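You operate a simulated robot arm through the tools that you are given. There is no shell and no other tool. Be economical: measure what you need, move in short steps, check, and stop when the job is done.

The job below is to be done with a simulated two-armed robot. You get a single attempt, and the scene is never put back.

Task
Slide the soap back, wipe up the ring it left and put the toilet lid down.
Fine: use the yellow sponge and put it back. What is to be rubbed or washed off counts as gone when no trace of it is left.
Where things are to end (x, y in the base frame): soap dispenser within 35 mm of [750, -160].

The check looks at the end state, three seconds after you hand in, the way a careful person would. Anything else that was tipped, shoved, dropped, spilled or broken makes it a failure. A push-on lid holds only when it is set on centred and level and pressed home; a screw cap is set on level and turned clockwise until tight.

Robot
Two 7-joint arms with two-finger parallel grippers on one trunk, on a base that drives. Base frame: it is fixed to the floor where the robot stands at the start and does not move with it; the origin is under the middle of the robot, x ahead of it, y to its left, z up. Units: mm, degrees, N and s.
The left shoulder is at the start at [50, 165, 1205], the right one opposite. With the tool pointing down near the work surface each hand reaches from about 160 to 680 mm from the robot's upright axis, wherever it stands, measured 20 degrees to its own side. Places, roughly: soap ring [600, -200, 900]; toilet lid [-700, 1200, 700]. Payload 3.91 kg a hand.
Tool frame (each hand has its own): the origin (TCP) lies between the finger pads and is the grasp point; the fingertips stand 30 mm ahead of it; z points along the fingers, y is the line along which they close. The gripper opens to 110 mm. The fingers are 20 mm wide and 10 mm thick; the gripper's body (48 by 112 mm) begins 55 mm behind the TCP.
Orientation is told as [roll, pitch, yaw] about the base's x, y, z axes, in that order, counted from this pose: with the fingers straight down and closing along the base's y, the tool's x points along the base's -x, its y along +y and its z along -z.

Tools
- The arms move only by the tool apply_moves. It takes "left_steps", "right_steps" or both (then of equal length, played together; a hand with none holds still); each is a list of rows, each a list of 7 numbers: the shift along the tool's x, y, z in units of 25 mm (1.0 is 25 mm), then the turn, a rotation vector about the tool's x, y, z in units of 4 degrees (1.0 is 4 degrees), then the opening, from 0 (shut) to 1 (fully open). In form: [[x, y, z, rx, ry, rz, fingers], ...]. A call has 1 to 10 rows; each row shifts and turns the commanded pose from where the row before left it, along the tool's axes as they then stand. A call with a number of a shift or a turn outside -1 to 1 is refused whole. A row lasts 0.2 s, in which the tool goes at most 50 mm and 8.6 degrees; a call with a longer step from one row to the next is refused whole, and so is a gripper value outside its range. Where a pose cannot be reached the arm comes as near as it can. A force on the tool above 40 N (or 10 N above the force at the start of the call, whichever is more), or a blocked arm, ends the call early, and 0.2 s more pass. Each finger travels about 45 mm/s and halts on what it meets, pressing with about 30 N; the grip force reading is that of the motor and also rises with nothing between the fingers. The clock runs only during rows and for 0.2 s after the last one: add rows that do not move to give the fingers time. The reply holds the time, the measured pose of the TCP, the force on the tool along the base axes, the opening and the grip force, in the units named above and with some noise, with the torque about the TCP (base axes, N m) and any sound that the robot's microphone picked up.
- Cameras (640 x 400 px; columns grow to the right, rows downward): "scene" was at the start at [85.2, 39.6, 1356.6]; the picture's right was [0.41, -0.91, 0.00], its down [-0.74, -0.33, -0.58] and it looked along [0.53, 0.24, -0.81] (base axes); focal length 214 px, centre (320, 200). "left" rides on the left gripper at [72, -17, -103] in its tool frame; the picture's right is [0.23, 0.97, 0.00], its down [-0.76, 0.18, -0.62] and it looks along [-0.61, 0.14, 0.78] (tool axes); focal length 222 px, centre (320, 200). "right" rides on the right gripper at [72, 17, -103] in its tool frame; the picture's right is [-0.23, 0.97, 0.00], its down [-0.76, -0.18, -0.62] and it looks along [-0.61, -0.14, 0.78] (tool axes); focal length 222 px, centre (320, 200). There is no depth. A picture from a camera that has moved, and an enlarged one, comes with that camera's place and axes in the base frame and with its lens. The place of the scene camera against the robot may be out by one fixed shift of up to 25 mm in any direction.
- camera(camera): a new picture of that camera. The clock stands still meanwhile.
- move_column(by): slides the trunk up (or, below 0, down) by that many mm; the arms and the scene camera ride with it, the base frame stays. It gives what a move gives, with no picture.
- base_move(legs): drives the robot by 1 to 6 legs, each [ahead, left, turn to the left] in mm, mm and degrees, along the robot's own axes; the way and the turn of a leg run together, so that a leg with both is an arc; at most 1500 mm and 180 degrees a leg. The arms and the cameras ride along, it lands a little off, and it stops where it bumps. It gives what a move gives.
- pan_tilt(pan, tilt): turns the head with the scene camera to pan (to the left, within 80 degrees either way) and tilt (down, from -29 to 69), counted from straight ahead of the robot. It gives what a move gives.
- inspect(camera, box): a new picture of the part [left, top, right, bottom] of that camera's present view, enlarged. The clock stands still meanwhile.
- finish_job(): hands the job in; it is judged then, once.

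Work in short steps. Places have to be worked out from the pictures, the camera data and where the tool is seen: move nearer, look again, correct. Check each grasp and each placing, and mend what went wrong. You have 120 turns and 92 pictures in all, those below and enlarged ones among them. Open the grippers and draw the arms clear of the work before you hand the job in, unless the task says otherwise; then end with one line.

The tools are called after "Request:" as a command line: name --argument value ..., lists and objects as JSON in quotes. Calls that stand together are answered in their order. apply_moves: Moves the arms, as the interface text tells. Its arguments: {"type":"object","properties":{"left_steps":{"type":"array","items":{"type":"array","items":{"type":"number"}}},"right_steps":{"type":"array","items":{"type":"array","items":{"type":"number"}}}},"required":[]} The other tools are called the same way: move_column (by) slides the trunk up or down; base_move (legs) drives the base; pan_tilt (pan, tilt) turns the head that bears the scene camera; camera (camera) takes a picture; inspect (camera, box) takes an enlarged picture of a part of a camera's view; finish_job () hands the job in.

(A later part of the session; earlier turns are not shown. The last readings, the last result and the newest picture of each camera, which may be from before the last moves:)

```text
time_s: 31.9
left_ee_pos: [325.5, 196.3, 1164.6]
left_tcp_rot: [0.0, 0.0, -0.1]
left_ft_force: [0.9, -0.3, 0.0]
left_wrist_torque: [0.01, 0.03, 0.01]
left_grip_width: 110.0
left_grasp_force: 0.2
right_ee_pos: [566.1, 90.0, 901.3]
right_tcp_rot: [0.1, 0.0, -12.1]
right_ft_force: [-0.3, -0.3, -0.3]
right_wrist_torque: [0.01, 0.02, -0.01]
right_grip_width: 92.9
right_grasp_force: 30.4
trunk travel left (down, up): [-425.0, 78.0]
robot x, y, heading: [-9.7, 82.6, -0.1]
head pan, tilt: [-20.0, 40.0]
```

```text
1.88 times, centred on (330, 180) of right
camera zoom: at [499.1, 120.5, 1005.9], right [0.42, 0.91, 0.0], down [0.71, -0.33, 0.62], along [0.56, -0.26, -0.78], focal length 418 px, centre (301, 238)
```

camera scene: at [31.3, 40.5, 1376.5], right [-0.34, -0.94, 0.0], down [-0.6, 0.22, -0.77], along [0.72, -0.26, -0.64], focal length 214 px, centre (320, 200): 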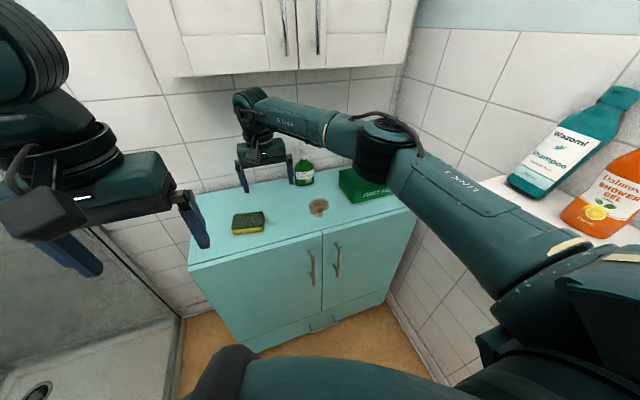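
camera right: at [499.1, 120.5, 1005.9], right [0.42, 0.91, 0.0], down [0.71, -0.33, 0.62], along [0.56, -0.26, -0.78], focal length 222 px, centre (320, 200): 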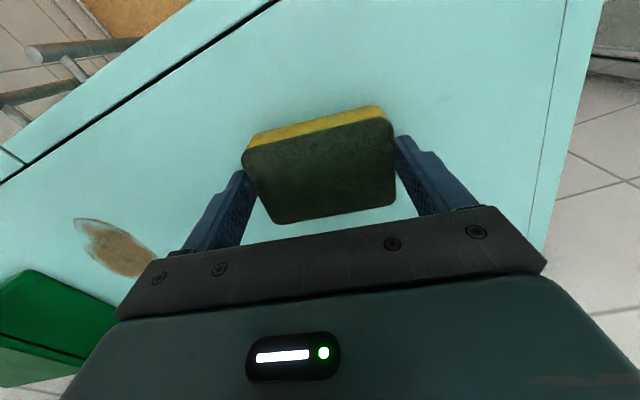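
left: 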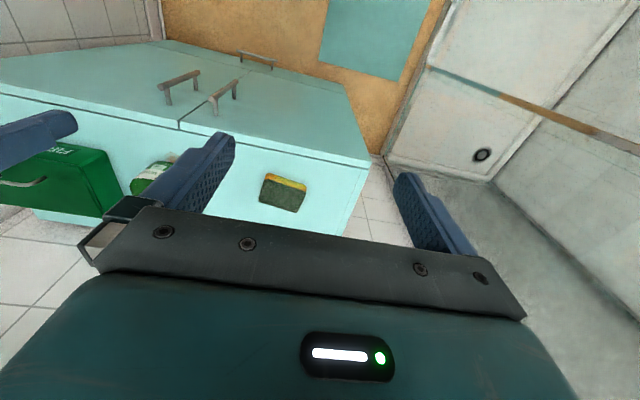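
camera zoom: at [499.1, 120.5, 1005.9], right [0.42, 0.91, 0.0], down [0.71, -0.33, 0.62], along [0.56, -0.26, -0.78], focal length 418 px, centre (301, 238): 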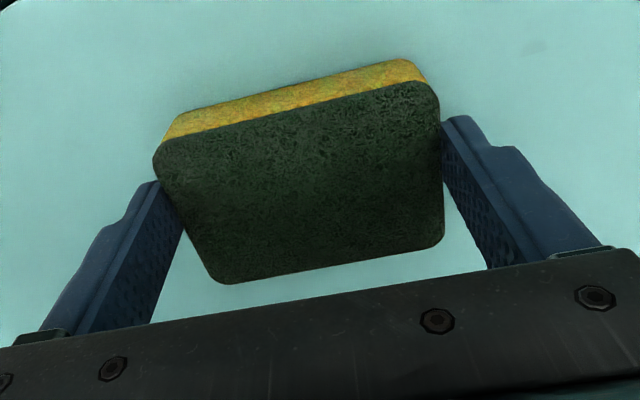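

Grip is shallow. I open, go down 9 mm and re-close.

Request:
apply_moves --right_steps '[[0, 0, 0, 0, 0, 0, 1], [0, 0, 0, 0, 0, 0, 1], [0, 0, 0.18, 0, 0, 0, 1], [0, 0, 0.18, 0, 0, 0, 1], [0, 0, 0, 0, 0, 0, 0.8], [0, 0, 0, 0, 0, 0, 0.6], [0, 0, 0, 0, 0, 0, 0.6], [0, 0, 0, 0, 0, 0, 0.6]]'

Request:
inspect --camera "right" --box '[160, 80, 500, 280]'

```text
time_s: 33.7
left_ee_pos: [324.5, 197.0, 1164.2]
left_tcp_rot: [0.0, 0.0, -0.2]
left_ft_force: [-0.7, 0.4, 0.6]
left_wrist_torque: [-0.03, 0.01, 0.01]
left_grip_width: 109.9
left_grasp_force: 0.1
right_ee_pos: [564.9, 88.3, 893.2]
right_tcp_rot: [0.2, -0.1, -12.0]
right_ft_force: [-0.8, -0.1, -0.6]
right_wrist_torque: [-0.03, 0.0, -0.02]
right_grip_width: 92.8
right_grasp_force: 29.7
trunk travel left (down, up): [-425.0, 78.0]
robot x, y, heading: [-10.6, 84.0, -0.2]
head pan, tilt: [-20.0, 40.0]
```

```text
1.88 times, centred on (330, 180) of right
camera zoom: at [498.3, 120.0, 997.3], right [0.42, 0.91, 0.0], down [0.71, -0.33, 0.62], along [0.57, -0.26, -0.78], focal length 418 px, centre (301, 238)
```

zoom: 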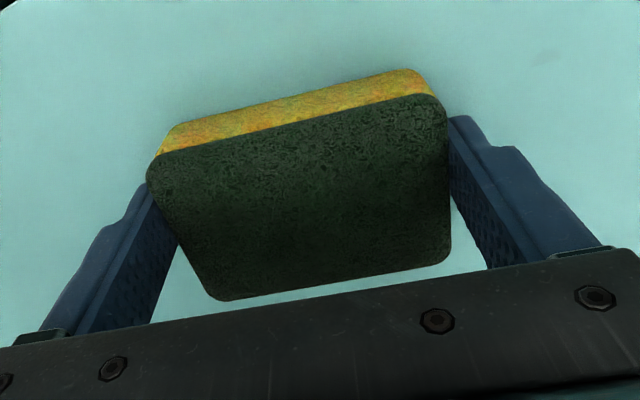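

Good grip. I lift 40 mm and carry the sponge over the ring (≈(580,-154)).

Request:
apply_moves --right_steps '[[0, 0, -0.8, 0, 0, 0, 0.6], [0, 0, -0.8, 0, 0, 0, 0.6], [-0.33, -1, 0, 0, 0, 0, 0.6], [-0.33, -1, 0, 0, 0, 0, 0.6], [-0.33, -1, 0, 0, 0, 0, 0.6], [-0.33, -1, 0, 0, 0, 0, 0.6], [-0.33, -1, 0, 0, 0, 0, 0.6], [-0.33, -1, 0, 0, 0, 0, 0.6], [-0.33, -1, 0, 0, 0, 0, 0.6], [0, 0, 0, 0, 0, 0, 0.6]]'

Request:
camera --camera "right"

Request:
camera --camera "scene"

```text
time_s: 35.9
left_ee_pos: [325.7, 197.7, 1163.1]
left_tcp_rot: [0.0, -0.1, -0.1]
left_ft_force: [-0.8, -0.1, 0.6]
left_wrist_torque: [0.01, -0.02, 0.02]
left_grip_width: 109.7
left_grasp_force: 0.0
right_ee_pos: [584.1, -94.9, 934.1]
right_tcp_rot: [0.0, 0.0, -12.0]
right_ft_force: [1.0, 0.0, 0.1]
right_wrist_torque: [0.03, 0.0, 0.01]
right_grip_width: 92.9
right_grasp_force: 29.7
trunk travel left (down, up): [-425.0, 78.0]
robot x, y, heading: [-8.8, 86.3, -0.1]
head pan, tilt: [-20.0, 40.0]
```

```text
54 pictures are left
camera right: at [516.9, -63.7, 1038.5], right [0.42, 0.91, 0.0], down [0.71, -0.33, 0.62], along [0.56, -0.26, -0.78], focal length 222 px, centre (320, 200)
```

right: 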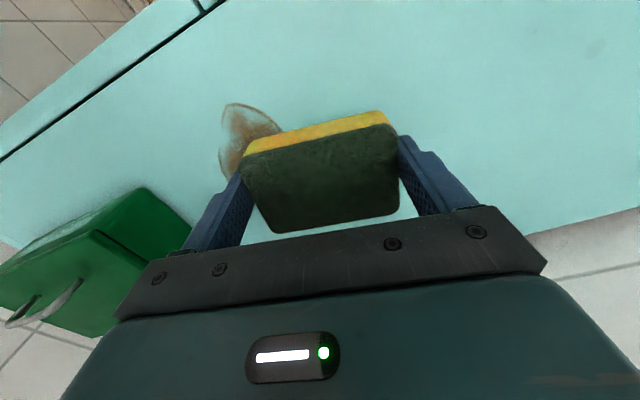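

```text
53 pictures are left
camera scene: at [89.8, 64.8, 1376.5], right [-0.34, -0.94, 0.0], down [-0.6, 0.22, -0.77], along [0.72, -0.26, -0.64], focal length 214 px, centre (320, 200)
```

scene: 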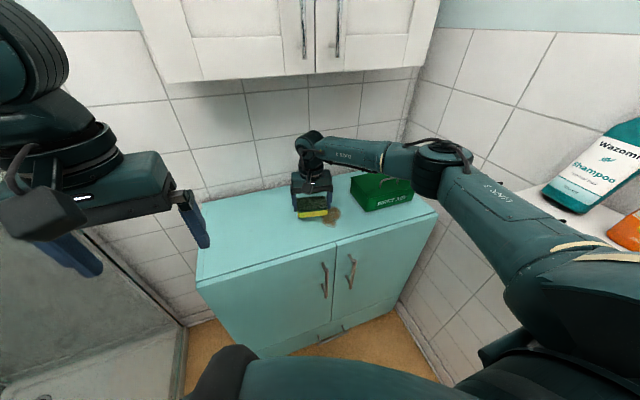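

I shift to the ring centre and lower until contact.

Request:
apply_moves --right_steps '[[-0.07, -0.8, 0, 0, 0, 0, 0.6], [-0.07, -0.8, 0, 0, 0, 0, 0.6], [-0.06, -0.72, 0, 0, 0, 0, 0.6], [0, 0, 0.8, 0, 0, 0, 0.6], [0, 0, 0.7, 0, 0, 0, 0.6], [0, 0, 0.12, 0, 0, 0, 0.6], [0, 0, 0.12, 0, 0, 0, 0.6], [0, 0, 0, 0, 0, 0, 0.6]]'

```text
time_s: 37.7
left_ee_pos: [322.8, 196.9, 1164.4]
left_tcp_rot: [0.0, -0.1, -0.1]
left_ft_force: [-0.1, -0.5, -1.3]
left_wrist_torque: [0.02, 0.02, 0.0]
left_grip_width: 110.1
left_grasp_force: 0.1
right_ee_pos: [578.3, -153.3, 892.4]
right_tcp_rot: [0.1, -0.4, -12.1]
right_ft_force: [-0.2, -1.2, 16.0]
right_wrist_torque: [-0.16, 0.16, 0.0]
right_grip_width: 93.1
right_grasp_force: 30.1
trunk travel left (down, up): [-425.0, 78.0]
robot x, y, heading: [-8.2, 85.6, -0.5]
head pan, tilt: [-20.0, 40.0]
```

16 N of contact. I rub back and forth along x, with slight sideways shifts.

Request:
apply_moves --right_steps '[[-0.9, 0.4, 0, 0, 0, 0, 0.6], [-0.8, 0.4, 0, 0, 0, 0, 0.6], [0.9, 0, 0, 0, 0, 0, 0.6], [0.9, 0, 0, 0, 0, 0, 0.6], [0.9, 0, 0, 0, 0, 0, 0.6], [0.9, 0, 0, 0, 0, 0, 0.6], [0, -0.8, 0, 0, 0, 0, 0.6], [-0.9, 0, 0, 0, 0, 0, 0.6], [-0.9, 0, 0, 0, 0, 0, 0.6], [-0.9, 0, 0, 0, 0, 0, 0.6]]'

Request:
apply_moves --right_steps '[[-0.8, 0, 0, 0, 0, 0, 0.6], [0, -0.7, 0, 0, 0, 0, 0.6], [0.9, 0, 0, 0, 0, 0, 0.6], [0.9, 0, 0, 0, 0, 0, 0.6], [0.9, 0, 0, 0, 0, 0, 0.6], [0.8, 0, 0, 0, 0, 0, 0.6], [0, 0.7, 0, 0, 0, 0, 0.6], [-0.9, 0, 0, 0, 0, 0, 0.6], [-0.9, 0, 0, 0, 0, 0, 0.6], [-0.9, 0, 0, 0, 0, 0, 0.6]]'

Request:
camera --camera "right"

```text
time_s: 39.9
left_ee_pos: [322.0, 198.4, 1165.9]
left_tcp_rot: [-0.1, -0.2, -0.1]
left_ft_force: [0.0, -0.4, 0.5]
left_wrist_torque: [-0.02, -0.01, -0.08]
left_grip_width: 110.1
left_grasp_force: 0.0
right_ee_pos: [596.7, -157.0, 891.7]
right_tcp_rot: [0.1, -0.2, -12.0]
right_ft_force: [-16.6, 3.2, 20.7]
right_wrist_torque: [0.15, 0.63, 0.07]
right_grip_width: 93.0
right_grasp_force: 29.9
trunk travel left (down, up): [-425.0, 78.0]
robot x, y, heading: [-12.2, 84.4, -0.1]
head pan, tilt: [-20.0, 40.0]
```

```text
time_s: 42.1
left_ee_pos: [322.6, 198.9, 1164.7]
left_tcp_rot: [-0.2, -0.1, -0.1]
left_ft_force: [-0.4, 0.6, 0.1]
left_wrist_torque: [0.02, 0.0, -0.03]
left_grip_width: 110.0
left_grasp_force: 0.0
right_ee_pos: [597.6, -153.8, 890.2]
right_tcp_rot: [0.3, -0.3, -11.8]
right_ft_force: [-8.7, 5.8, 13.5]
right_wrist_torque: [0.37, 0.4, 0.0]
right_grip_width: 92.9
right_grasp_force: 30.4
trunk travel left (down, up): [-425.0, 78.0]
robot x, y, heading: [-5.9, 82.3, -0.0]
head pan, tilt: [-20.0, 40.0]
```

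```text
52 pictures are left
camera right: at [529.9, -122.8, 995.0], right [0.42, 0.91, 0.0], down [0.71, -0.33, 0.63], along [0.57, -0.26, -0.78], focal length 222 px, centre (320, 200)
```

right: 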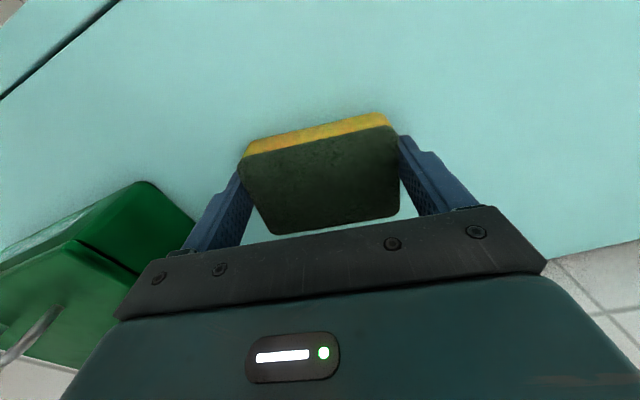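

The visible part is clean. I lift and move aside toward the sponge's place to see the whole area.

Request:
apply_moves --right_steps '[[0, 0, -0.8, 0, 0, 0, 0.6], [0, 0, -0.8, 0, 0, 0, 0.6], [0.33, 1, 0, 0, 0, 0, 0.6], [0.33, 1, 0, 0, 0, 0, 0.6], [0.33, 1, 0, 0, 0, 0, 0.6], [0.33, 1, 0, 0, 0, 0, 0.6], [0.33, 1, 0, 0, 0, 0, 0.6], [0.33, 1, 0, 0, 0, 0, 0.6], [0.33, 1, 0, 0, 0, 0, 0.6], [0, 0, 0, 0, 0, 0, 0.6]]'

Request:
inspect --camera "right" --box '[0, 0, 320, 260]'

Request:
inspect --camera "scene" --box '[190, 150, 450, 300]'

```text
time_s: 44.3
left_ee_pos: [323.6, 197.7, 1164.6]
left_tcp_rot: [0.0, 0.0, -0.2]
left_ft_force: [-0.2, -0.8, 1.4]
left_wrist_torque: [0.01, 0.02, 0.0]
left_grip_width: 110.2
left_grasp_force: 0.0
right_ee_pos: [577.4, 25.1, 930.5]
right_tcp_rot: [0.0, -0.1, -12.0]
right_ft_force: [-0.1, -0.4, -0.1]
right_wrist_torque: [-0.02, 0.04, 0.0]
right_grip_width: 92.8
right_grasp_force: 30.2
trunk travel left (down, up): [-425.0, 78.0]
robot x, y, heading: [-5.8, 80.5, -0.1]
head pan, tilt: [-20.0, 40.0]
```

```text
1.54 times, centred on (160, 130) of right
camera zoom: at [510.3, 57.4, 1032.9], right [0.43, 0.91, 0.0], down [0.71, -0.33, 0.62], along [0.56, -0.26, -0.78], focal length 342 px, centre (566, 308)
```

zoom: 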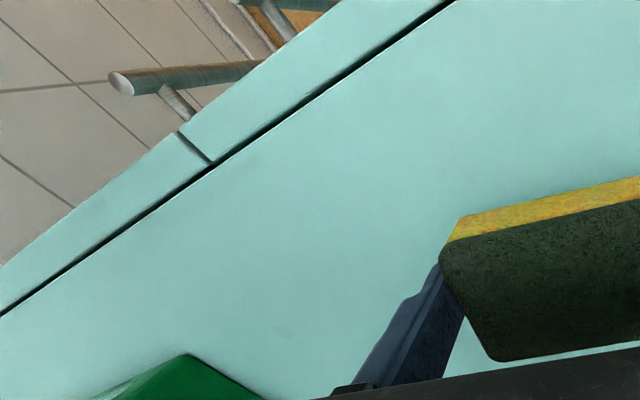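

```text
2.46 times, centred on (320, 225) of scene
camera zoom: at [89.8, 64.3, 1376.5], right [-0.34, -0.94, 0.0], down [-0.6, 0.22, -0.77], along [0.72, -0.26, -0.64], focal length 528 px, centre (320, 138)
```

zoom: 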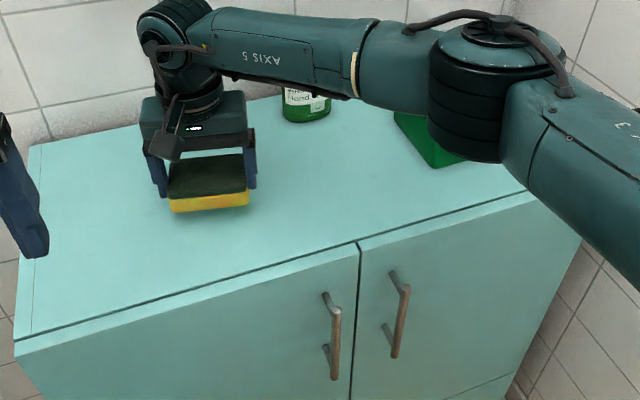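

Looks clean except maybe a faint tone near the ring's right edge; I zoom in to be sure.

Request:
inspect --camera "right" --box '[90, 120, 240, 220]'

Request:
inspect --camera "scene" --box '[290, 180, 390, 240]'

```text
4.00 times, centred on (165, 170) of right
camera zoom: at [510.3, 57.4, 1032.9], right [0.43, 0.91, 0.0], down [0.71, -0.33, 0.62], along [0.56, -0.26, -0.78], focal length 888 px, centre (940, 320)
```

zoom: 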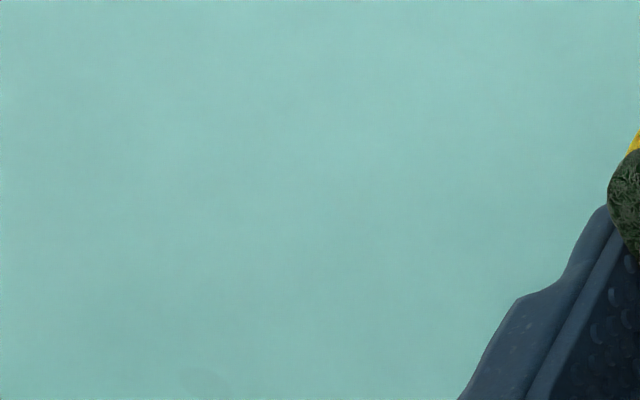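

```text
6.40 times, centred on (340, 210) of scene
camera zoom: at [89.8, 64.3, 1376.5], right [-0.34, -0.94, 0.0], down [-0.6, 0.22, -0.77], along [0.72, -0.26, -0.64], focal length 1373 px, centre (192, 136)
```

zoom: 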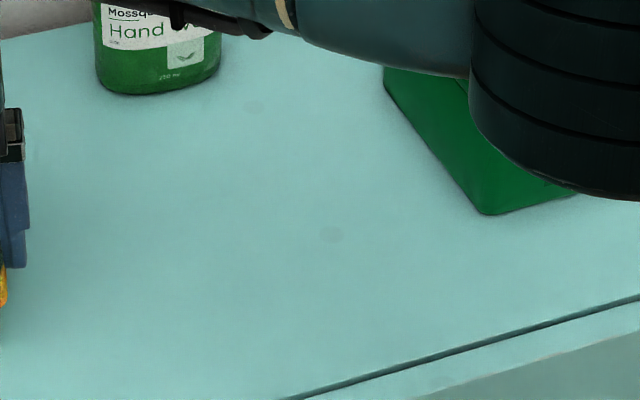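

Two faint grey blotches look like the surface's own texture, but one lies at the ring's edge (574,-192), so I rub there again to be sure.

Request:
apply_moves --right_steps '[[-0.22, -1, 0, 0, 0, 0, 0.6], [-0.22, -1, 0, 0, 0, 0, 0.6], [-0.22, -1, 0, 0, 0, 0, 0.6], [-0.22, -1, 0, 0, 0, 0, 0.6], [-0.22, -1, 0, 0, 0, 0, 0.6], [-0.22, -1, 0, 0, 0, 0, 0.6], [-0.22, -1, 0, 0, 0, 0, 0.6], [-0.18, -0.94, 0, 0, 0, 0, 0.6], [0, 0, 0.8, 0, 0, 0, 0.6], [0, 0, 0.55, 0, 0, 0, 0.6]]'

Request:
apply_moves --right_steps '[[0, 0, 0.12, 0, 0, 0, 0.6], [0, 0, 0.12, 0, 0, 0, 0.6], [0.8, 0, 0.05, 0, 0, 0, 0.6], [-0.8, 0.2, 0, 0, 0, 0, 0.6], [-0.8, 0, 0, 0, 0, 0, 0.6], [-0.8, 0.2, 0, 0, 0, 0, 0.6], [0.8, -0.2, 0, 0, 0, 0, 0.6], [0.8, 0, 0, 0, 0, 0, 0.6], [0.8, -0.2, 0, 0, 0, 0, 0.6], [-0.8, 0, 0, 0, 0, 0, 0.6]]'

Request:
apply_moves --right_steps '[[0, 0, -0.8, 0, 0, 0, 0.6], [0, 0, -0.8, 0, 0, 0, 0.6], [0.22, 1, 0, 0, 0, 0, 0.6], [0.22, 1, 0, 0, 0, 0, 0.6], [0.22, 1, 0, 0, 0, 0, 0.6], [0.22, 1, 0, 0, 0, 0, 0.6], [0.22, 1, 0, 0, 0, 0, 0.6], [0.22, 1, 0, 0, 0, 0, 0.6], [0.22, 1, 0, 0, 0, 0, 0.6], [0, 0, 0, 0, 0, 0, 0.6]]'

Request:
inspect --camera "scene" --box '[290, 180, 390, 240]'

```text
time_s: 46.5
left_ee_pos: [325.1, 196.5, 1163.9]
left_tcp_rot: [-0.1, 0.0, -0.1]
left_ft_force: [-0.7, 0.0, 0.1]
left_wrist_torque: [0.0, 0.0, 0.0]
left_grip_width: 109.9
left_grasp_force: 0.0
right_ee_pos: [576.2, -177.4, 895.6]
right_tcp_rot: [0.1, -0.1, -11.9]
right_ft_force: [-0.2, 0.5, 0.3]
right_wrist_torque: [0.01, 0.01, 0.01]
right_grip_width: 92.6
right_grasp_force: 29.7
trunk travel left (down, up): [-425.0, 78.0]
robot x, y, heading: [-6.6, 88.2, 0.1]
head pan, tilt: [-20.0, 40.0]
```

```text
time_s: 48.7
left_ee_pos: [321.3, 198.6, 1165.9]
left_tcp_rot: [-0.1, -0.2, 0.0]
left_ft_force: [0.0, 0.3, -0.1]
left_wrist_torque: [0.01, 0.03, 0.04]
left_grip_width: 110.0
left_grasp_force: 0.1
right_ee_pos: [575.1, -175.1, 890.2]
right_tcp_rot: [0.0, 0.1, -11.9]
right_ft_force: [-19.3, 5.7, 24.8]
right_wrist_torque: [0.22, 0.3, 0.11]
right_grip_width: 93.1
right_grasp_force: 30.0
trunk travel left (down, up): [-425.0, 78.0]
robot x, y, heading: [-8.4, 80.0, 0.2]
head pan, tilt: [-20.0, 40.0]
```

```text
time_s: 50.9
left_ee_pos: [325.1, 197.5, 1164.5]
left_tcp_rot: [0.1, 0.0, 0.0]
left_ft_force: [0.2, -0.7, 0.1]
left_wrist_torque: [0.01, -0.01, 0.01]
left_grip_width: 110.1
left_grasp_force: 0.0
right_ee_pos: [576.7, 2.4, 929.5]
right_tcp_rot: [0.1, 0.1, -12.0]
right_ft_force: [0.6, -0.2, 0.6]
right_wrist_torque: [-0.02, 0.01, 0.02]
right_grip_width: 93.1
right_grasp_force: 30.2
trunk travel left (down, up): [-425.0, 78.0]
robot x, y, heading: [-9.8, 81.9, -0.2]
head pan, tilt: [-20.0, 40.0]
```

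```text
6.40 times, centred on (340, 210) of scene
camera zoom: at [89.8, 64.3, 1376.5], right [-0.34, -0.94, 0.0], down [-0.6, 0.22, -0.77], along [0.72, -0.26, -0.64], focal length 1373 px, centre (192, 136)
```

zoom: 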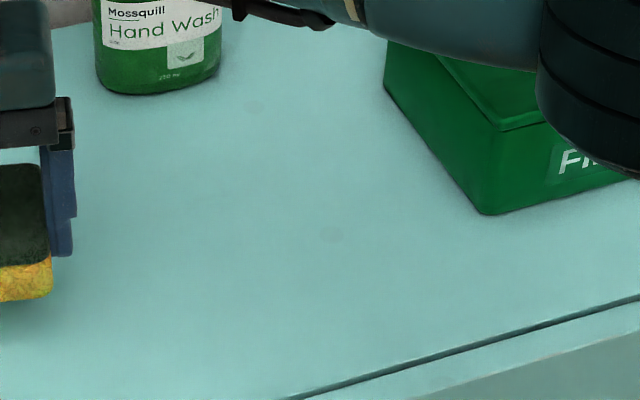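

The blotch is unchanged surface texture, the ring is gone. I put the sponge back at TCP (566,89).

Request:
apply_moves --right_steps '[[0.29, 0.83, 0, 0, 0, 0, 0.6], [0.28, 0.83, 0, 0, 0, 0, 0.6], [0.28, 0.82, 0, 0, 0, 0, 0.6], [0.28, 0.82, 0, 0, 0, 0, 0.6], [0, 0, 0.7, 0, 0, 0, 0.6], [0, 0, 0.6, 0, 0, 0, 0.6], [0, 0, 0.14, 0, 0, 0, 0.6], [0, 0, 0, 0, 0, 0, 0.6]]'

```text
time_s: 52.7
left_ee_pos: [325.3, 197.6, 1164.4]
left_tcp_rot: [0.1, 0.1, -0.1]
left_ft_force: [-0.4, 0.3, -0.1]
left_wrist_torque: [-0.01, 0.01, 0.01]
left_grip_width: 110.0
left_grasp_force: 0.0
right_ee_pos: [567.7, 88.4, 891.5]
right_tcp_rot: [0.0, -0.2, -11.9]
right_ft_force: [0.1, -0.3, -0.2]
right_wrist_torque: [0.02, 0.0, 0.0]
right_grip_width: 93.1
right_grasp_force: 30.0
trunk travel left (down, up): [-425.0, 78.0]
robot x, y, heading: [-10.4, 85.3, -0.1]
head pan, tilt: [-20.0, 40.0]
```

No contact yet; a couple of mm more, then release and lift.

Request:
apply_moves --right_steps '[[0, 0, 0.06, 0, 0, 0, 0.6], [0, 0, 0.06, 0, 0, 0, 0.6], [0, 0, 0, 0, 0, 0, 0.6]]'

```text
time_s: 53.5
left_ee_pos: [324.1, 196.9, 1164.7]
left_tcp_rot: [0.0, -0.1, -0.2]
left_ft_force: [-0.2, -1.1, 0.2]
left_wrist_torque: [-0.04, 0.01, 0.03]
left_grip_width: 110.0
left_grasp_force: 0.1
right_ee_pos: [566.8, 88.2, 891.3]
right_tcp_rot: [0.1, -0.3, -12.0]
right_ft_force: [-0.5, 0.0, 7.0]
right_wrist_torque: [-0.08, 0.03, 0.02]
right_grip_width: 93.2
right_grasp_force: 30.0
trunk travel left (down, up): [-425.0, 78.0]
robot x, y, heading: [-11.4, 83.1, -0.1]
head pan, tilt: [-20.0, 40.0]
```

Contact at 7 N; I open and lift straight up.

Request:
apply_moves --right_steps '[[0, 0, 0, 0, 0, 0, 0.9], [0, 0, 0, 0, 0, 0, 1], [0, 0, 0, 0, 0, 0, 1], [0, 0, -0.6, 0, 0, 0, 1], [0, 0, -1, 0, 0, 0, 1], [0, 0, -1, 0, 0, 0, 1], [0, 0, -1, 0, 0, 0, 1], [0, 0, -1, 0, 0, 0, 1], [0, 0, -1, 0, 0, 0, 1], [0, 0, 0, 0, 0, 0, 1]]'

Request:
camera --camera "right"

Request:
camera --camera "scene"

```text
time_s: 55.7
left_ee_pos: [324.8, 197.9, 1164.7]
left_tcp_rot: [-0.1, 0.0, -0.1]
left_ft_force: [-0.1, 0.7, -0.2]
left_wrist_torque: [0.0, 0.04, 0.01]
left_grip_width: 110.4
left_grasp_force: 0.1
right_ee_pos: [567.1, 87.9, 1030.2]
right_tcp_rot: [0.1, 0.0, -12.0]
right_ft_force: [0.2, 0.6, 0.0]
right_wrist_torque: [0.01, -0.01, -0.04]
right_grip_width: 110.0
right_grasp_force: 0.2
trunk travel left (down, up): [-425.0, 78.0]
robot x, y, heading: [-8.1, 85.6, -0.0]
head pan, tilt: [-20.0, 40.0]
```

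```text
46 pictures are left
camera right: at [499.4, 120.7, 1134.2], right [0.42, 0.91, 0.0], down [0.71, -0.33, 0.62], along [0.56, -0.26, -0.78], focal length 222 px, centre (320, 200)
```

right: 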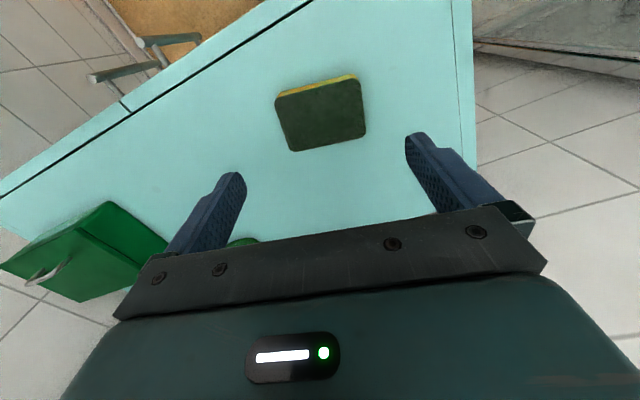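

```text
45 pictures are left
camera scene: at [89.9, 64.6, 1376.5], right [-0.34, -0.94, 0.0], down [-0.6, 0.22, -0.77], along [0.72, -0.26, -0.64], focal length 214 px, centre (320, 200)
```

scene: 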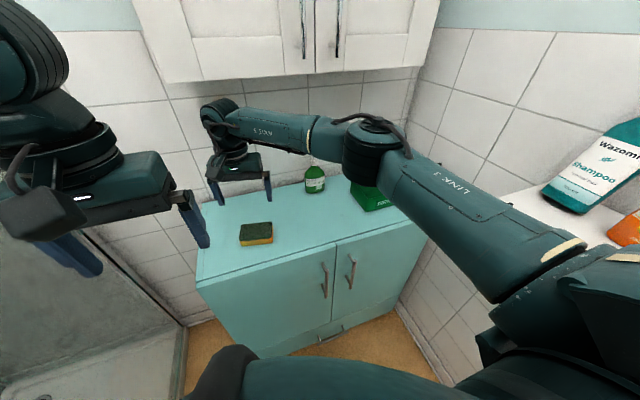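

Sponge is back. Now the toilet: I look to the left rear with the head.

Request:
pan_tilt --pan 80 --tilt 30

Request:
camera --camera "scene"

```text
time_s: 57.4
left_ee_pos: [324.5, 196.5, 1164.8]
left_tcp_rot: [0.0, 0.0, -0.1]
left_ft_force: [0.3, 0.7, -1.0]
left_wrist_torque: [-0.02, -0.02, 0.0]
left_grip_width: 110.3
left_grasp_force: 0.1
right_ee_pos: [565.4, 88.9, 1029.4]
right_tcp_rot: [0.2, -0.1, -11.9]
right_ft_force: [0.2, 0.5, 0.1]
right_wrist_torque: [-0.01, 0.0, -0.01]
right_grip_width: 110.1
right_grasp_force: 0.1
trunk travel left (down, up): [-425.0, 78.0]
robot x, y, heading: [-11.4, 84.2, -0.0]
head pan, tilt: [80.0, 30.0]
```

```text
44 pictures are left
camera scene: at [25.8, 182.8, 1391.8], right [0.98, -0.18, 0.0], down [-0.09, -0.49, -0.87], along [0.15, 0.85, -0.5], focal length 214 px, centre (320, 200)
```

scene: 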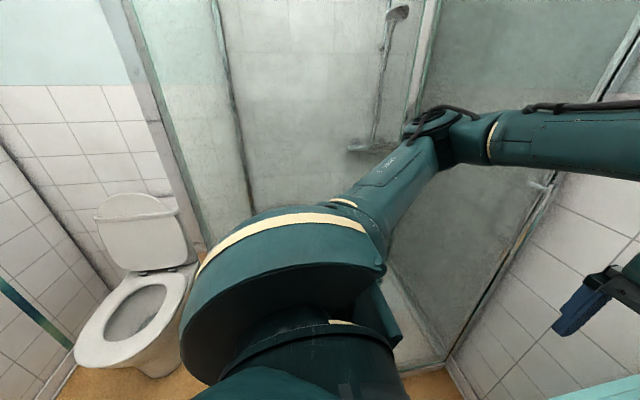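

The toilet is at the left rear, lid leaning back upright at ≈(-700,1210), hinge z≈430, bowl front near y≈770. I back away from the cabinet, then tuck the right arm.

Request:
base_move --legs '[[-300, 0, 0]]'

Request:
apply_moves --right_steps '[[0.9, -0.6, -0.3, 0, 0, -0.75, 0.5], [0.9, -0.6, -0.3, 0, 0, -0.75, 0.2], [0.9, -0.6, -0.3, 0, 0, -0.75, 0], [0.9, -0.6, -0.3, 0, 0, -0.75, 0], [0.9, -0.6, -0.3, 0, 0, 0, 0], [0.9, -0.6, -0.3, 0, 0, 0, 0], [0.9, -0.6, -0.3, 0, 0, 0, 0], [0.9, -0.6, -0.3, 0, 0, 0, 0]]'

Request:
pan_tilt --pan -70 --tilt 40

Request:
camera --camera "scene"

Request:
pan_tilt --pan 80 --tilt 40

Request:
camera --camera "scene"

```text
time_s: 59.5
left_ee_pos: [20.9, 198.0, 1164.5]
left_tcp_rot: [0.0, 0.0, -0.2]
left_ft_force: [-0.4, 0.0, 0.4]
left_wrist_torque: [-0.02, -0.02, -0.02]
left_grip_width: 109.7
left_grasp_force: 0.1
right_ee_pos: [262.8, 87.8, 1030.0]
right_tcp_rot: [0.1, -0.2, -12.2]
right_ft_force: [-0.2, -0.4, -0.1]
right_wrist_torque: [0.02, -0.02, 0.03]
right_grip_width: 109.8
right_grasp_force: 0.0
trunk travel left (down, up): [-425.0, 78.0]
robot x, y, heading: [-314.7, 84.9, 0.1]
head pan, tilt: [80.0, 30.0]
```

```text
time_s: 61.3
left_ee_pos: [21.5, 197.1, 1163.8]
left_tcp_rot: [0.1, 0.1, -0.2]
left_ft_force: [0.1, 0.5, -0.3]
left_wrist_torque: [-0.01, 0.01, 0.04]
left_grip_width: 110.0
left_grasp_force: 0.0
right_ee_pos: [76.6, -19.7, 1088.7]
right_tcp_rot: [0.1, -0.1, -0.1]
right_ft_force: [-0.1, 0.4, 0.1]
right_wrist_torque: [-0.04, -0.02, -0.02]
right_grip_width: 0.1
right_grasp_force: 29.9
trunk travel left (down, up): [-425.0, 78.0]
robot x, y, heading: [-312.1, 86.0, -0.2]
head pan, tilt: [80.0, 30.0]
```

```text
time_s: 63.6
left_ee_pos: [22.9, 197.2, 1165.1]
left_tcp_rot: [0.0, 0.1, -0.1]
left_ft_force: [0.7, -1.1, 0.6]
left_wrist_torque: [0.03, -0.01, 0.03]
left_grip_width: 110.1
left_grasp_force: 0.1
right_ee_pos: [76.5, -18.9, 1088.8]
right_tcp_rot: [0.0, -0.1, -0.2]
right_ft_force: [-0.3, -0.2, -0.4]
right_wrist_torque: [0.01, 0.03, 0.02]
right_grip_width: 0.0
right_grasp_force: 29.9
trunk travel left (down, up): [-425.0, 78.0]
robot x, y, heading: [-312.7, 86.9, -0.2]
head pan, tilt: [-70.0, 40.0]
```

```text
43 pictures are left
camera scene: at [-264.0, 14.3, 1376.5], right [-0.94, -0.34, 0.0], down [-0.22, 0.6, -0.77], along [0.26, -0.72, -0.64], focal length 214 px, centre (320, 200)
```

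scene: 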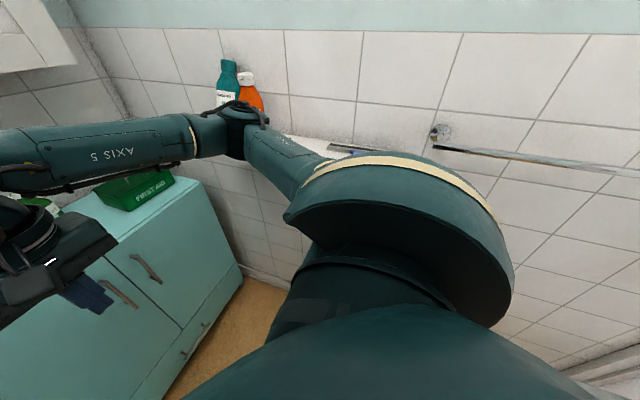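

```text
time_s: 66.0
left_ee_pos: [22.5, 197.4, 1164.5]
left_tcp_rot: [0.0, 0.0, -0.1]
left_ft_force: [-0.1, -0.5, 0.4]
left_wrist_torque: [0.0, 0.02, 0.0]
left_grip_width: 109.9
left_grasp_force: 0.1
right_ee_pos: [76.8, -19.5, 1088.8]
right_tcp_rot: [0.1, 0.0, -0.1]
right_ft_force: [-0.5, 0.1, -0.8]
right_wrist_torque: [-0.02, -0.01, 0.04]
right_grip_width: 0.0
right_grasp_force: 30.0
trunk travel left (down, up): [-425.0, 78.0]
robot x, y, heading: [-309.9, 81.3, 0.0]
head pan, tilt: [80.0, 40.0]
```

```text
42 pictures are left
camera scene: at [-277.9, 178.0, 1376.5], right [0.98, -0.18, 0.0], down [-0.11, -0.63, -0.77], along [0.14, 0.75, -0.64], focal length 214 px, centre (320, 200)
```

scene: 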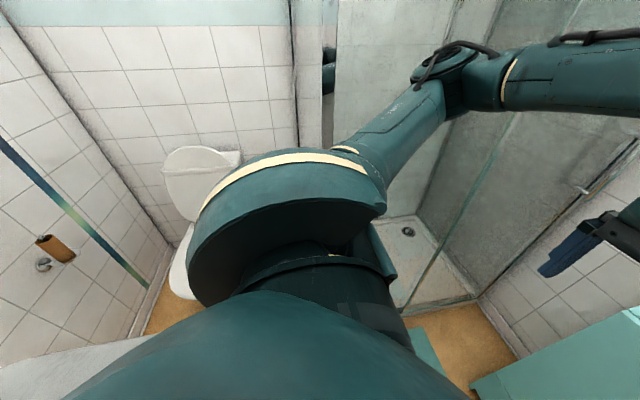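

A bath/basin edge lies behind. I turn in place 90° to the left, with room to the shower screen (y≈740), and look at the toilet.

Request:
base_move --legs '[[0, 0, 90]]'

Request:
pan_tilt --pan 15 --tilt 40

Request:
camera --camera "scene"

Request:
camera --camera "left"

```text
time_s: 70.2
left_ee_pos: [-419.9, 420.5, 1163.9]
left_tcp_rot: [0.0, 0.0, 89.0]
left_ft_force: [0.0, 0.5, -0.9]
left_wrist_torque: [0.01, 0.01, 0.03]
left_grip_width: 109.9
left_grasp_force: 0.1
right_ee_pos: [-202.1, 470.6, 1087.8]
right_tcp_rot: [0.0, -0.1, 89.0]
right_ft_force: [0.2, 0.0, -0.2]
right_wrist_torque: [0.0, -0.01, 0.02]
right_grip_width: 0.0
right_grasp_force: 30.4
trunk travel left (down, up): [-425.0, 78.0]
robot x, y, heading: [-311.9, 84.2, 88.8]
head pan, tilt: [80.0, 40.0]
```

```text
time_s: 71.5
left_ee_pos: [-418.6, 421.2, 1164.8]
left_tcp_rot: [0.0, 0.0, 89.0]
left_ft_force: [-0.2, -0.4, 0.2]
left_wrist_torque: [-0.04, 0.01, 0.01]
left_grip_width: 110.2
left_grasp_force: 0.1
right_ee_pos: [-202.5, 472.0, 1088.3]
right_tcp_rot: [0.1, -0.1, 89.0]
right_ft_force: [0.0, -0.1, 0.1]
right_wrist_torque: [0.0, 0.04, 0.01]
right_grip_width: 0.0
right_grasp_force: 29.6
trunk travel left (down, up): [-425.0, 78.0]
robot x, y, heading: [-308.7, 85.9, 88.9]
head pan, tilt: [15.0, 40.0]
```

```text
41 pictures are left
camera scene: at [-342.3, 206.1, 1376.5], right [0.97, 0.24, 0.0], down [0.16, -0.62, -0.77], along [-0.19, 0.74, -0.64], focal length 214 px, centre (320, 200)
```

scene: 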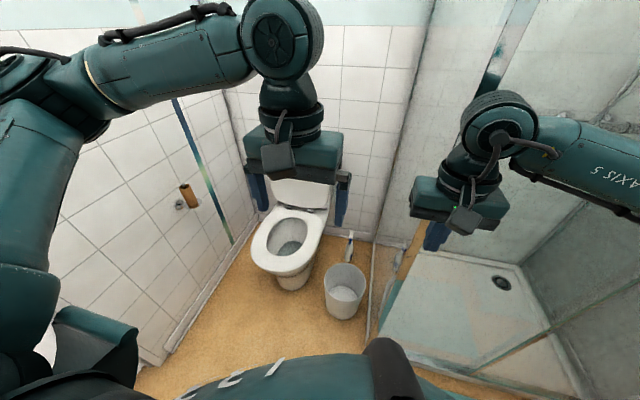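

```text
40 pictures are left
camera left: at [-403.9, 348.4, 1267.6], right [-0.98, -0.21, 0.0], down [-0.16, 0.76, 0.62], along [-0.13, 0.61, -0.78], focal length 222 px, centre (320, 200)
```

left: 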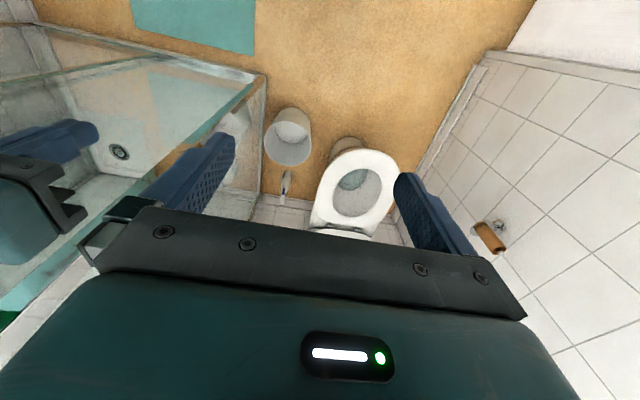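

Clear view: toilet axis x≈-700, seat front y≈707, hinge y≈1190, bin at about (-355,790). I drive to about (-580, 300) in front of the toilet.

Request:
base_move --legs '[[0, 270, 0], [210, 0, 1]]'

Request:
pan_tilt --pan 0 --tilt 45

Request:
camera --camera "scene"

Request:
camera --camera "left"

```text
time_s: 75.5
left_ee_pos: [-694.2, 575.7, 1168.0]
left_tcp_rot: [-0.3, -0.9, 89.4]
left_ft_force: [0.9, 0.2, 0.0]
left_wrist_torque: [-0.01, 0.0, 0.01]
left_grip_width: 110.0
left_grasp_force: 0.1
right_ee_pos: [-472.3, 626.3, 1084.5]
right_tcp_rot: [-0.6, 0.8, 88.7]
right_ft_force: [-0.3, -0.2, 1.1]
right_wrist_torque: [0.01, -0.01, 0.02]
right_grip_width: 0.0
right_grasp_force: 30.0
trunk travel left (down, up): [-425.0, 78.0]
robot x, y, heading: [-580.2, 245.4, 89.2]
head pan, tilt: [15.0, 40.0]
stopped in leg 2: the robot was blocked; the commanded pose is now the measured one
```

```text
time_s: 76.3
left_ee_pos: [-693.9, 574.8, 1168.8]
left_tcp_rot: [-0.3, -0.9, 89.5]
left_ft_force: [0.1, -0.1, -0.6]
left_wrist_torque: [0.04, 0.0, -0.01]
left_grip_width: 110.0
left_grasp_force: 0.0
right_ee_pos: [-472.3, 626.1, 1083.7]
right_tcp_rot: [-0.5, 0.7, 88.8]
right_ft_force: [-0.4, -0.2, -0.4]
right_wrist_torque: [-0.01, 0.01, -0.02]
right_grip_width: 0.0
right_grasp_force: 30.1
trunk travel left (down, up): [-425.0, 78.0]
robot x, y, heading: [-581.4, 254.3, 89.2]
head pan, tilt: [0.0, 45.0]
```

```text
39 pictures are left
camera scene: at [-593.8, 356.8, 1370.9], right [1.0, -0.01, 0.01], down [0.0, -0.7, -0.72], along [0.01, 0.72, -0.7], focal length 214 px, centre (320, 200)
```

scene: 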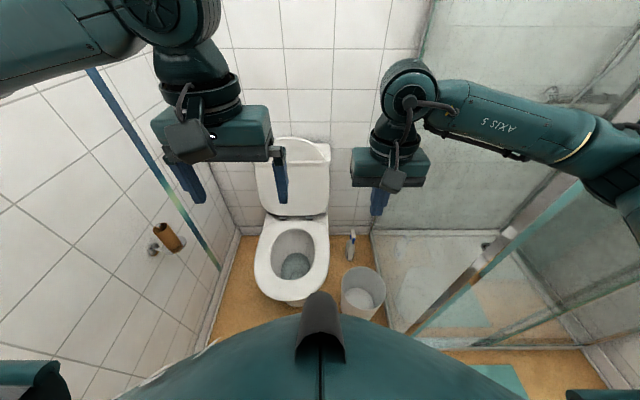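

```text
38 pictures are left
camera left: at [-678.4, 501.2, 1271.0], right [-0.98, -0.22, -0.01], down [-0.17, 0.75, 0.63], along [-0.13, 0.62, -0.77], focal length 222 px, centre (320, 200)
```

left: 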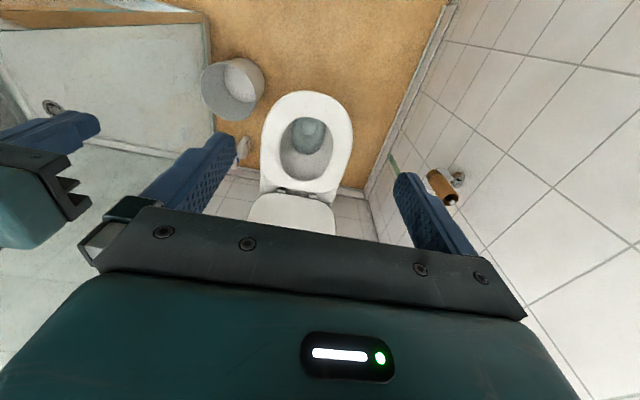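

The base was blocked early. I must find what it touched; I inspect the bin and the surroundings.

Request:
inspect --camera "scene" --box '[220, 200, 420, 325]'

Request:
inspect --camera "left" --box '[160, 0, 400, 160]'

Request:
pan_tilt --pan -65 --tilt 40

Request:
camera --camera "scene"

Request:
pan_tilt --pan 70 --tilt 45

Request:
camera --camera "scene"

```text
3.20 times, centred on (320, 262) of scene
camera zoom: at [-593.8, 356.8, 1370.9], right [1.0, -0.01, 0.01], down [0.0, -0.7, -0.72], along [0.01, 0.72, -0.7], focal length 686 px, centre (320, 0)
```

zoom: 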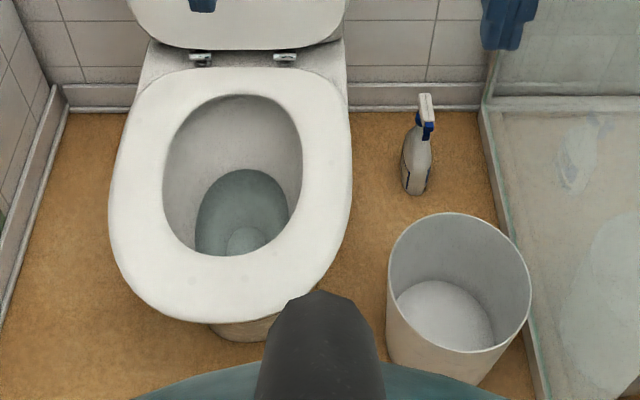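

```text
2.50 times, centred on (280, 80) of left
camera zoom: at [-678.4, 501.2, 1271.0], right [-0.98, -0.22, -0.01], down [-0.17, 0.75, 0.63], along [-0.13, 0.62, -0.77], focal length 555 px, centre (420, 500)
```

zoom: 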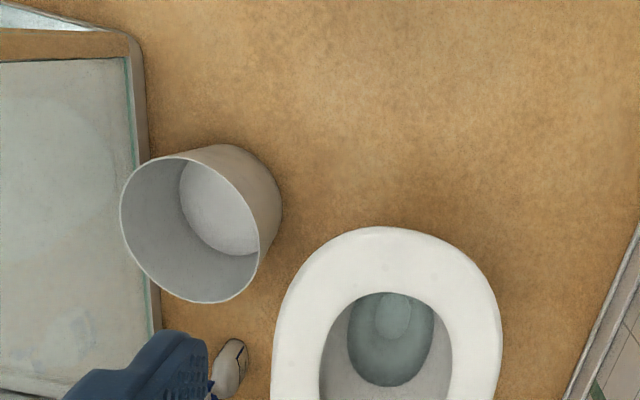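

```text
time_s: 77.7
left_ee_pos: [-693.7, 574.1, 1169.5]
left_tcp_rot: [-0.3, -0.9, 89.5]
left_ft_force: [0.1, 0.3, -0.2]
left_wrist_torque: [0.03, -0.01, -0.01]
left_grip_width: 109.8
left_grasp_force: 0.0
right_ee_pos: [-472.3, 625.1, 1085.1]
right_tcp_rot: [-0.6, 0.6, 88.9]
right_ft_force: [-0.1, -0.5, -0.7]
right_wrist_torque: [-0.02, -0.01, -0.01]
right_grip_width: 0.1
right_grasp_force: 29.5
trunk travel left (down, up): [-425.0, 78.0]
robot x, y, heading: [-578.7, 248.5, 89.4]
head pan, tilt: [-65.0, 40.0]
```

```text
35 pictures are left
camera scene: at [-516.7, 310.3, 1377.8], right [0.41, -0.91, -0.01], down [-0.58, -0.25, -0.77], along [0.7, 0.33, -0.63], focal length 214 px, centre (320, 200)
```

scene: 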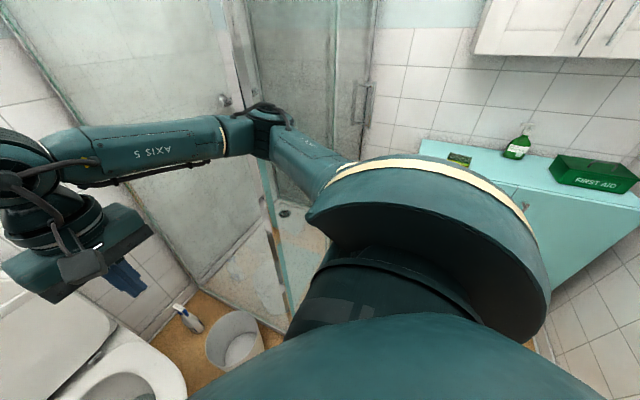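

```text
time_s: 79.8
left_ee_pos: [-694.0, 574.2, 1168.6]
left_tcp_rot: [-0.3, -0.8, 89.5]
left_ft_force: [0.4, -0.8, 0.8]
left_wrist_torque: [0.0, -0.01, -0.03]
left_grip_width: 110.2
left_grasp_force: 0.0
right_ee_pos: [-471.7, 626.1, 1084.1]
right_tcp_rot: [-0.5, 0.7, 88.8]
right_ft_force: [-0.6, 0.2, 0.4]
right_wrist_torque: [0.0, -0.02, 0.01]
right_grip_width: 0.1
right_grasp_force: 30.1
trunk travel left (down, up): [-425.0, 78.0]
robot x, y, heading: [-581.4, 254.2, 89.6]
head pan, tilt: [70.0, 45.0]
```

```text
34 pictures are left
camera scene: at [-670.0, 303.7, 1369.6], right [0.35, 0.94, 0.02], down [0.67, -0.24, -0.71], along [-0.66, 0.26, -0.71], focal length 214 px, centre (320, 200)
```

scene: 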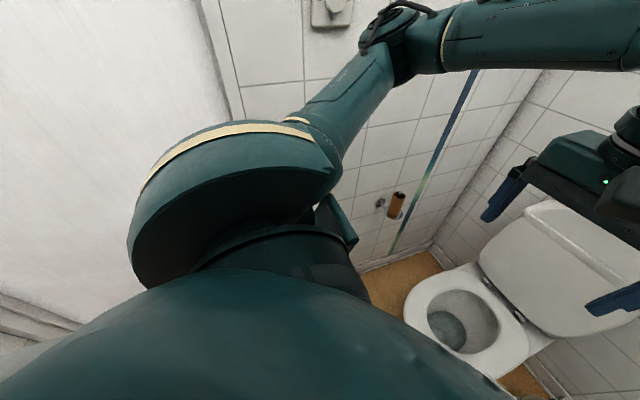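

Everything stands upright (bin, spray bottle). To find what stopped the base I back off 50 mm and tilt the left hand so its camera looks straight down in front of the base.

Request:
base_move --legs '[[-50, 0, 0]]'

Request:
apply_moves --left_steps '[[0, 0, 0, 0, 1, 0, 1], [0, 0, 0, 0, 1, 0, 1], [0, 0, 0, 0, 1, 0, 1], [0, 0, 0, 0, 1, 0, 1], [0, 0, 0, 0, 1, 0, 1], [0, 0, 0, 0, 1, 0, 1], [0, 0, 0, 0, 1, 0, 1], [0, 0, 0, 0, 1, 0, 1], [0, 0, 0, 0, 1, 0, 1], [0, 0, 0, 0, 1, 0, 1]]'

Request:
camera --camera "left"

```text
time_s: 80.8
left_ee_pos: [-691.0, 537.6, 1163.9]
left_tcp_rot: [0.0, -0.1, 89.6]
left_ft_force: [-0.1, -0.1, -0.6]
left_wrist_torque: [0.06, -0.01, -0.02]
left_grip_width: 110.2
left_grasp_force: 0.0
right_ee_pos: [-469.0, 589.1, 1079.3]
right_tcp_rot: [-0.2, 1.3, 89.0]
right_ft_force: [0.1, -0.4, 0.2]
right_wrist_torque: [0.05, -0.01, 0.0]
right_grip_width: 0.0
right_grasp_force: 30.2
trunk travel left (down, up): [-425.0, 78.0]
robot x, y, heading: [-579.0, 200.0, 89.4]
head pan, tilt: [70.0, 45.0]
```

```text
time_s: 83.0
left_ee_pos: [-688.6, 539.6, 1164.2]
left_tcp_rot: [0.1, 40.1, 89.6]
left_ft_force: [0.1, 0.5, 0.1]
left_wrist_torque: [-0.02, -0.03, -0.05]
left_grip_width: 109.9
left_grasp_force: 0.1
right_ee_pos: [-470.0, 590.2, 1077.6]
right_tcp_rot: [-0.4, 1.6, 88.9]
right_ft_force: [-0.2, -0.4, 0.5]
right_wrist_torque: [-0.03, 0.0, -0.01]
right_grip_width: 0.0
right_grasp_force: 30.1
trunk travel left (down, up): [-425.0, 78.0]
robot x, y, heading: [-579.8, 206.3, 89.7]
head pan, tilt: [70.0, 45.0]
```

```text
33 pictures are left
camera left: at [-672.5, 551.3, 1290.2], right [-0.98, -0.17, 0.15], down [-0.17, 0.99, -0.01], along [-0.14, -0.04, -0.99], focal length 222 px, centre (320, 200)
```

left: 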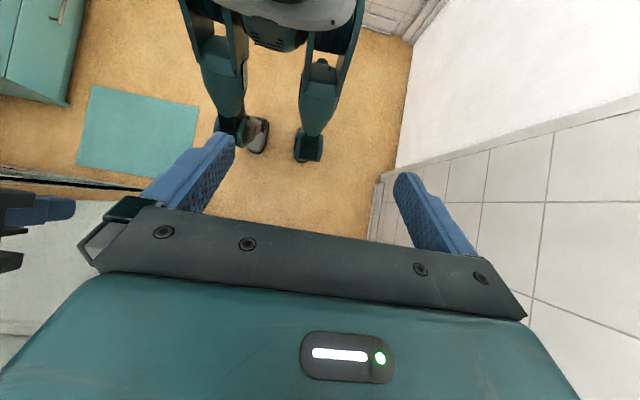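

The robot stands on two slim legs with plenty of floor ahead, so the base wasn't the obstacle; the right arm still looks deflected. I check the right elbow by the shower.

Request:
pan_tilt --pan -50 --tilt 30

Request:
camera --camera "scene"

```text
time_s: 85.0
left_ee_pos: [-689.6, 539.3, 1163.6]
left_tcp_rot: [-0.1, 40.0, 89.6]
left_ft_force: [-0.5, -0.1, -0.6]
left_wrist_torque: [-0.04, 0.0, -0.01]
left_grip_width: 110.0
left_grasp_force: 0.1
right_ee_pos: [-469.9, 590.7, 1077.6]
right_tcp_rot: [-0.3, 1.6, 89.1]
right_ft_force: [-0.2, -0.5, -0.2]
right_wrist_torque: [0.02, 0.0, -0.02]
right_grip_width: 0.1
right_grasp_force: 30.0
trunk travel left (down, up): [-425.0, 78.0]
robot x, y, heading: [-576.6, 208.7, 89.4]
head pan, tilt: [-50.0, 30.0]
```

```text
32 pictures are left
camera scene: at [-519.3, 301.0, 1391.8], right [0.64, -0.77, 0.0], down [-0.39, -0.32, -0.87], along [0.67, 0.55, -0.5], focal length 214 px, centre (320, 200)
```

scene: 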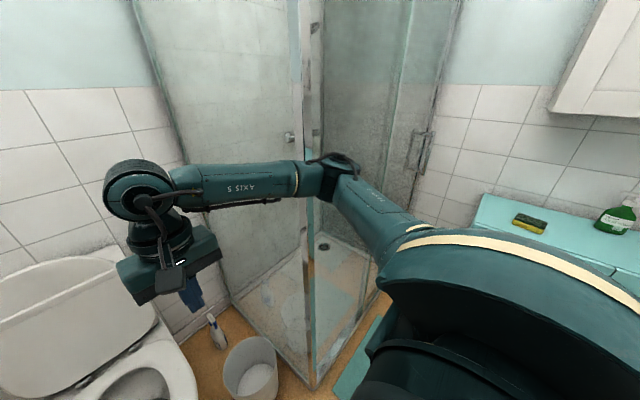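

The right elbow had touched the shower's corner post (≈(-166,658)). I level the left hand and shift it left, and bring the right hand inward so that its elbow pulls in.

Request:
apply_moves --left_steps '[[0, 0.4, 0, 0, -1, 0, 1], [0, 0.4, 0, 0, -1, 0, 1], [0, 0.4, 0, 0, -1, 0, 1], [0, 0.4, 0, 0, -1, 0, 1], [0, 0.4, 0, 0, -1, 0, 1], [0, 0.4, 0, 0, -1, 0, 1], [0, 0.4, 0, 0, -1, 0, 1], [0, 0.4, 0, 0, -1, 0, 1], [0, 0, 0, 0, -1, 0, 1], [0, 0, 0, 0, -1, 0, 1]]' --right_steps '[[0, 0, 0, 0, 0, 0, 0], [0, 0, 0, 0, 0, 0, 0], [-0.3, 0.4, 0, 0, 0, 0, 0], [-0.3, 0.4, 0, 0, 0, 0, 0], [-0.3, 0.5, 0, 0, 0, 0, 0], [-0.3, 0.5, 0, 0, 0, 0, 0], [-0.3, 0.5, 0, 0, 0, 0, 0], [-0.3, 0.5, 0, 0, 0, 0, 0], [-0.3, 0.5, 0, 0, 0, 0, 0], [-0.3, 0.4, 0, 0, 0, 0, 0]]'

Request:
camera --camera "left"

Request:
camera --camera "scene"

```text
time_s: 87.2
left_ee_pos: [-771.1, 540.1, 1163.7]
left_tcp_rot: [0.0, 0.0, 89.6]
left_ft_force: [0.1, 0.4, -0.8]
left_wrist_torque: [0.0, -0.01, -0.01]
left_grip_width: 109.9
left_grasp_force: 0.0
right_ee_pos: [-560.3, 652.0, 1076.3]
right_tcp_rot: [-0.3, 1.5, 89.2]
right_ft_force: [0.2, -0.4, -0.9]
right_wrist_torque: [0.0, 0.0, -0.02]
right_grip_width: 0.0
right_grasp_force: 30.0
trunk travel left (down, up): [-425.0, 78.0]
robot x, y, heading: [-581.8, 206.1, 89.5]
head pan, tilt: [-50.0, 30.0]
```

```text
31 pictures are left
camera left: at [-754.4, 467.8, 1267.7], right [-0.98, -0.22, 0.0], down [-0.17, 0.76, 0.62], along [-0.14, 0.61, -0.78], focal length 222 px, centre (320, 200)
```

left: 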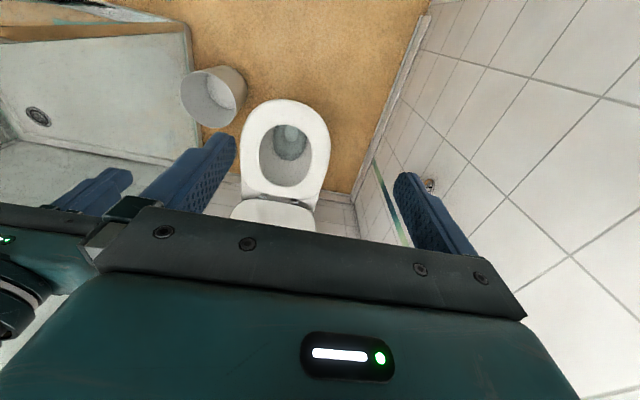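

```text
30 pictures are left
camera scene: at [-519.6, 300.9, 1391.9], right [0.64, -0.77, 0.0], down [-0.39, -0.32, -0.87], along [0.67, 0.55, -0.5], focal length 214 px, centre (320, 200)
```

scene: 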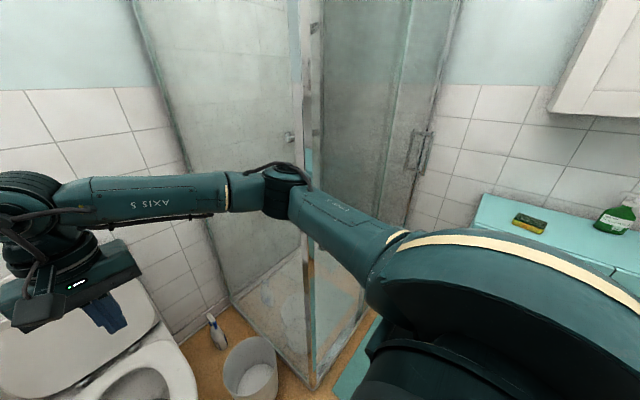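

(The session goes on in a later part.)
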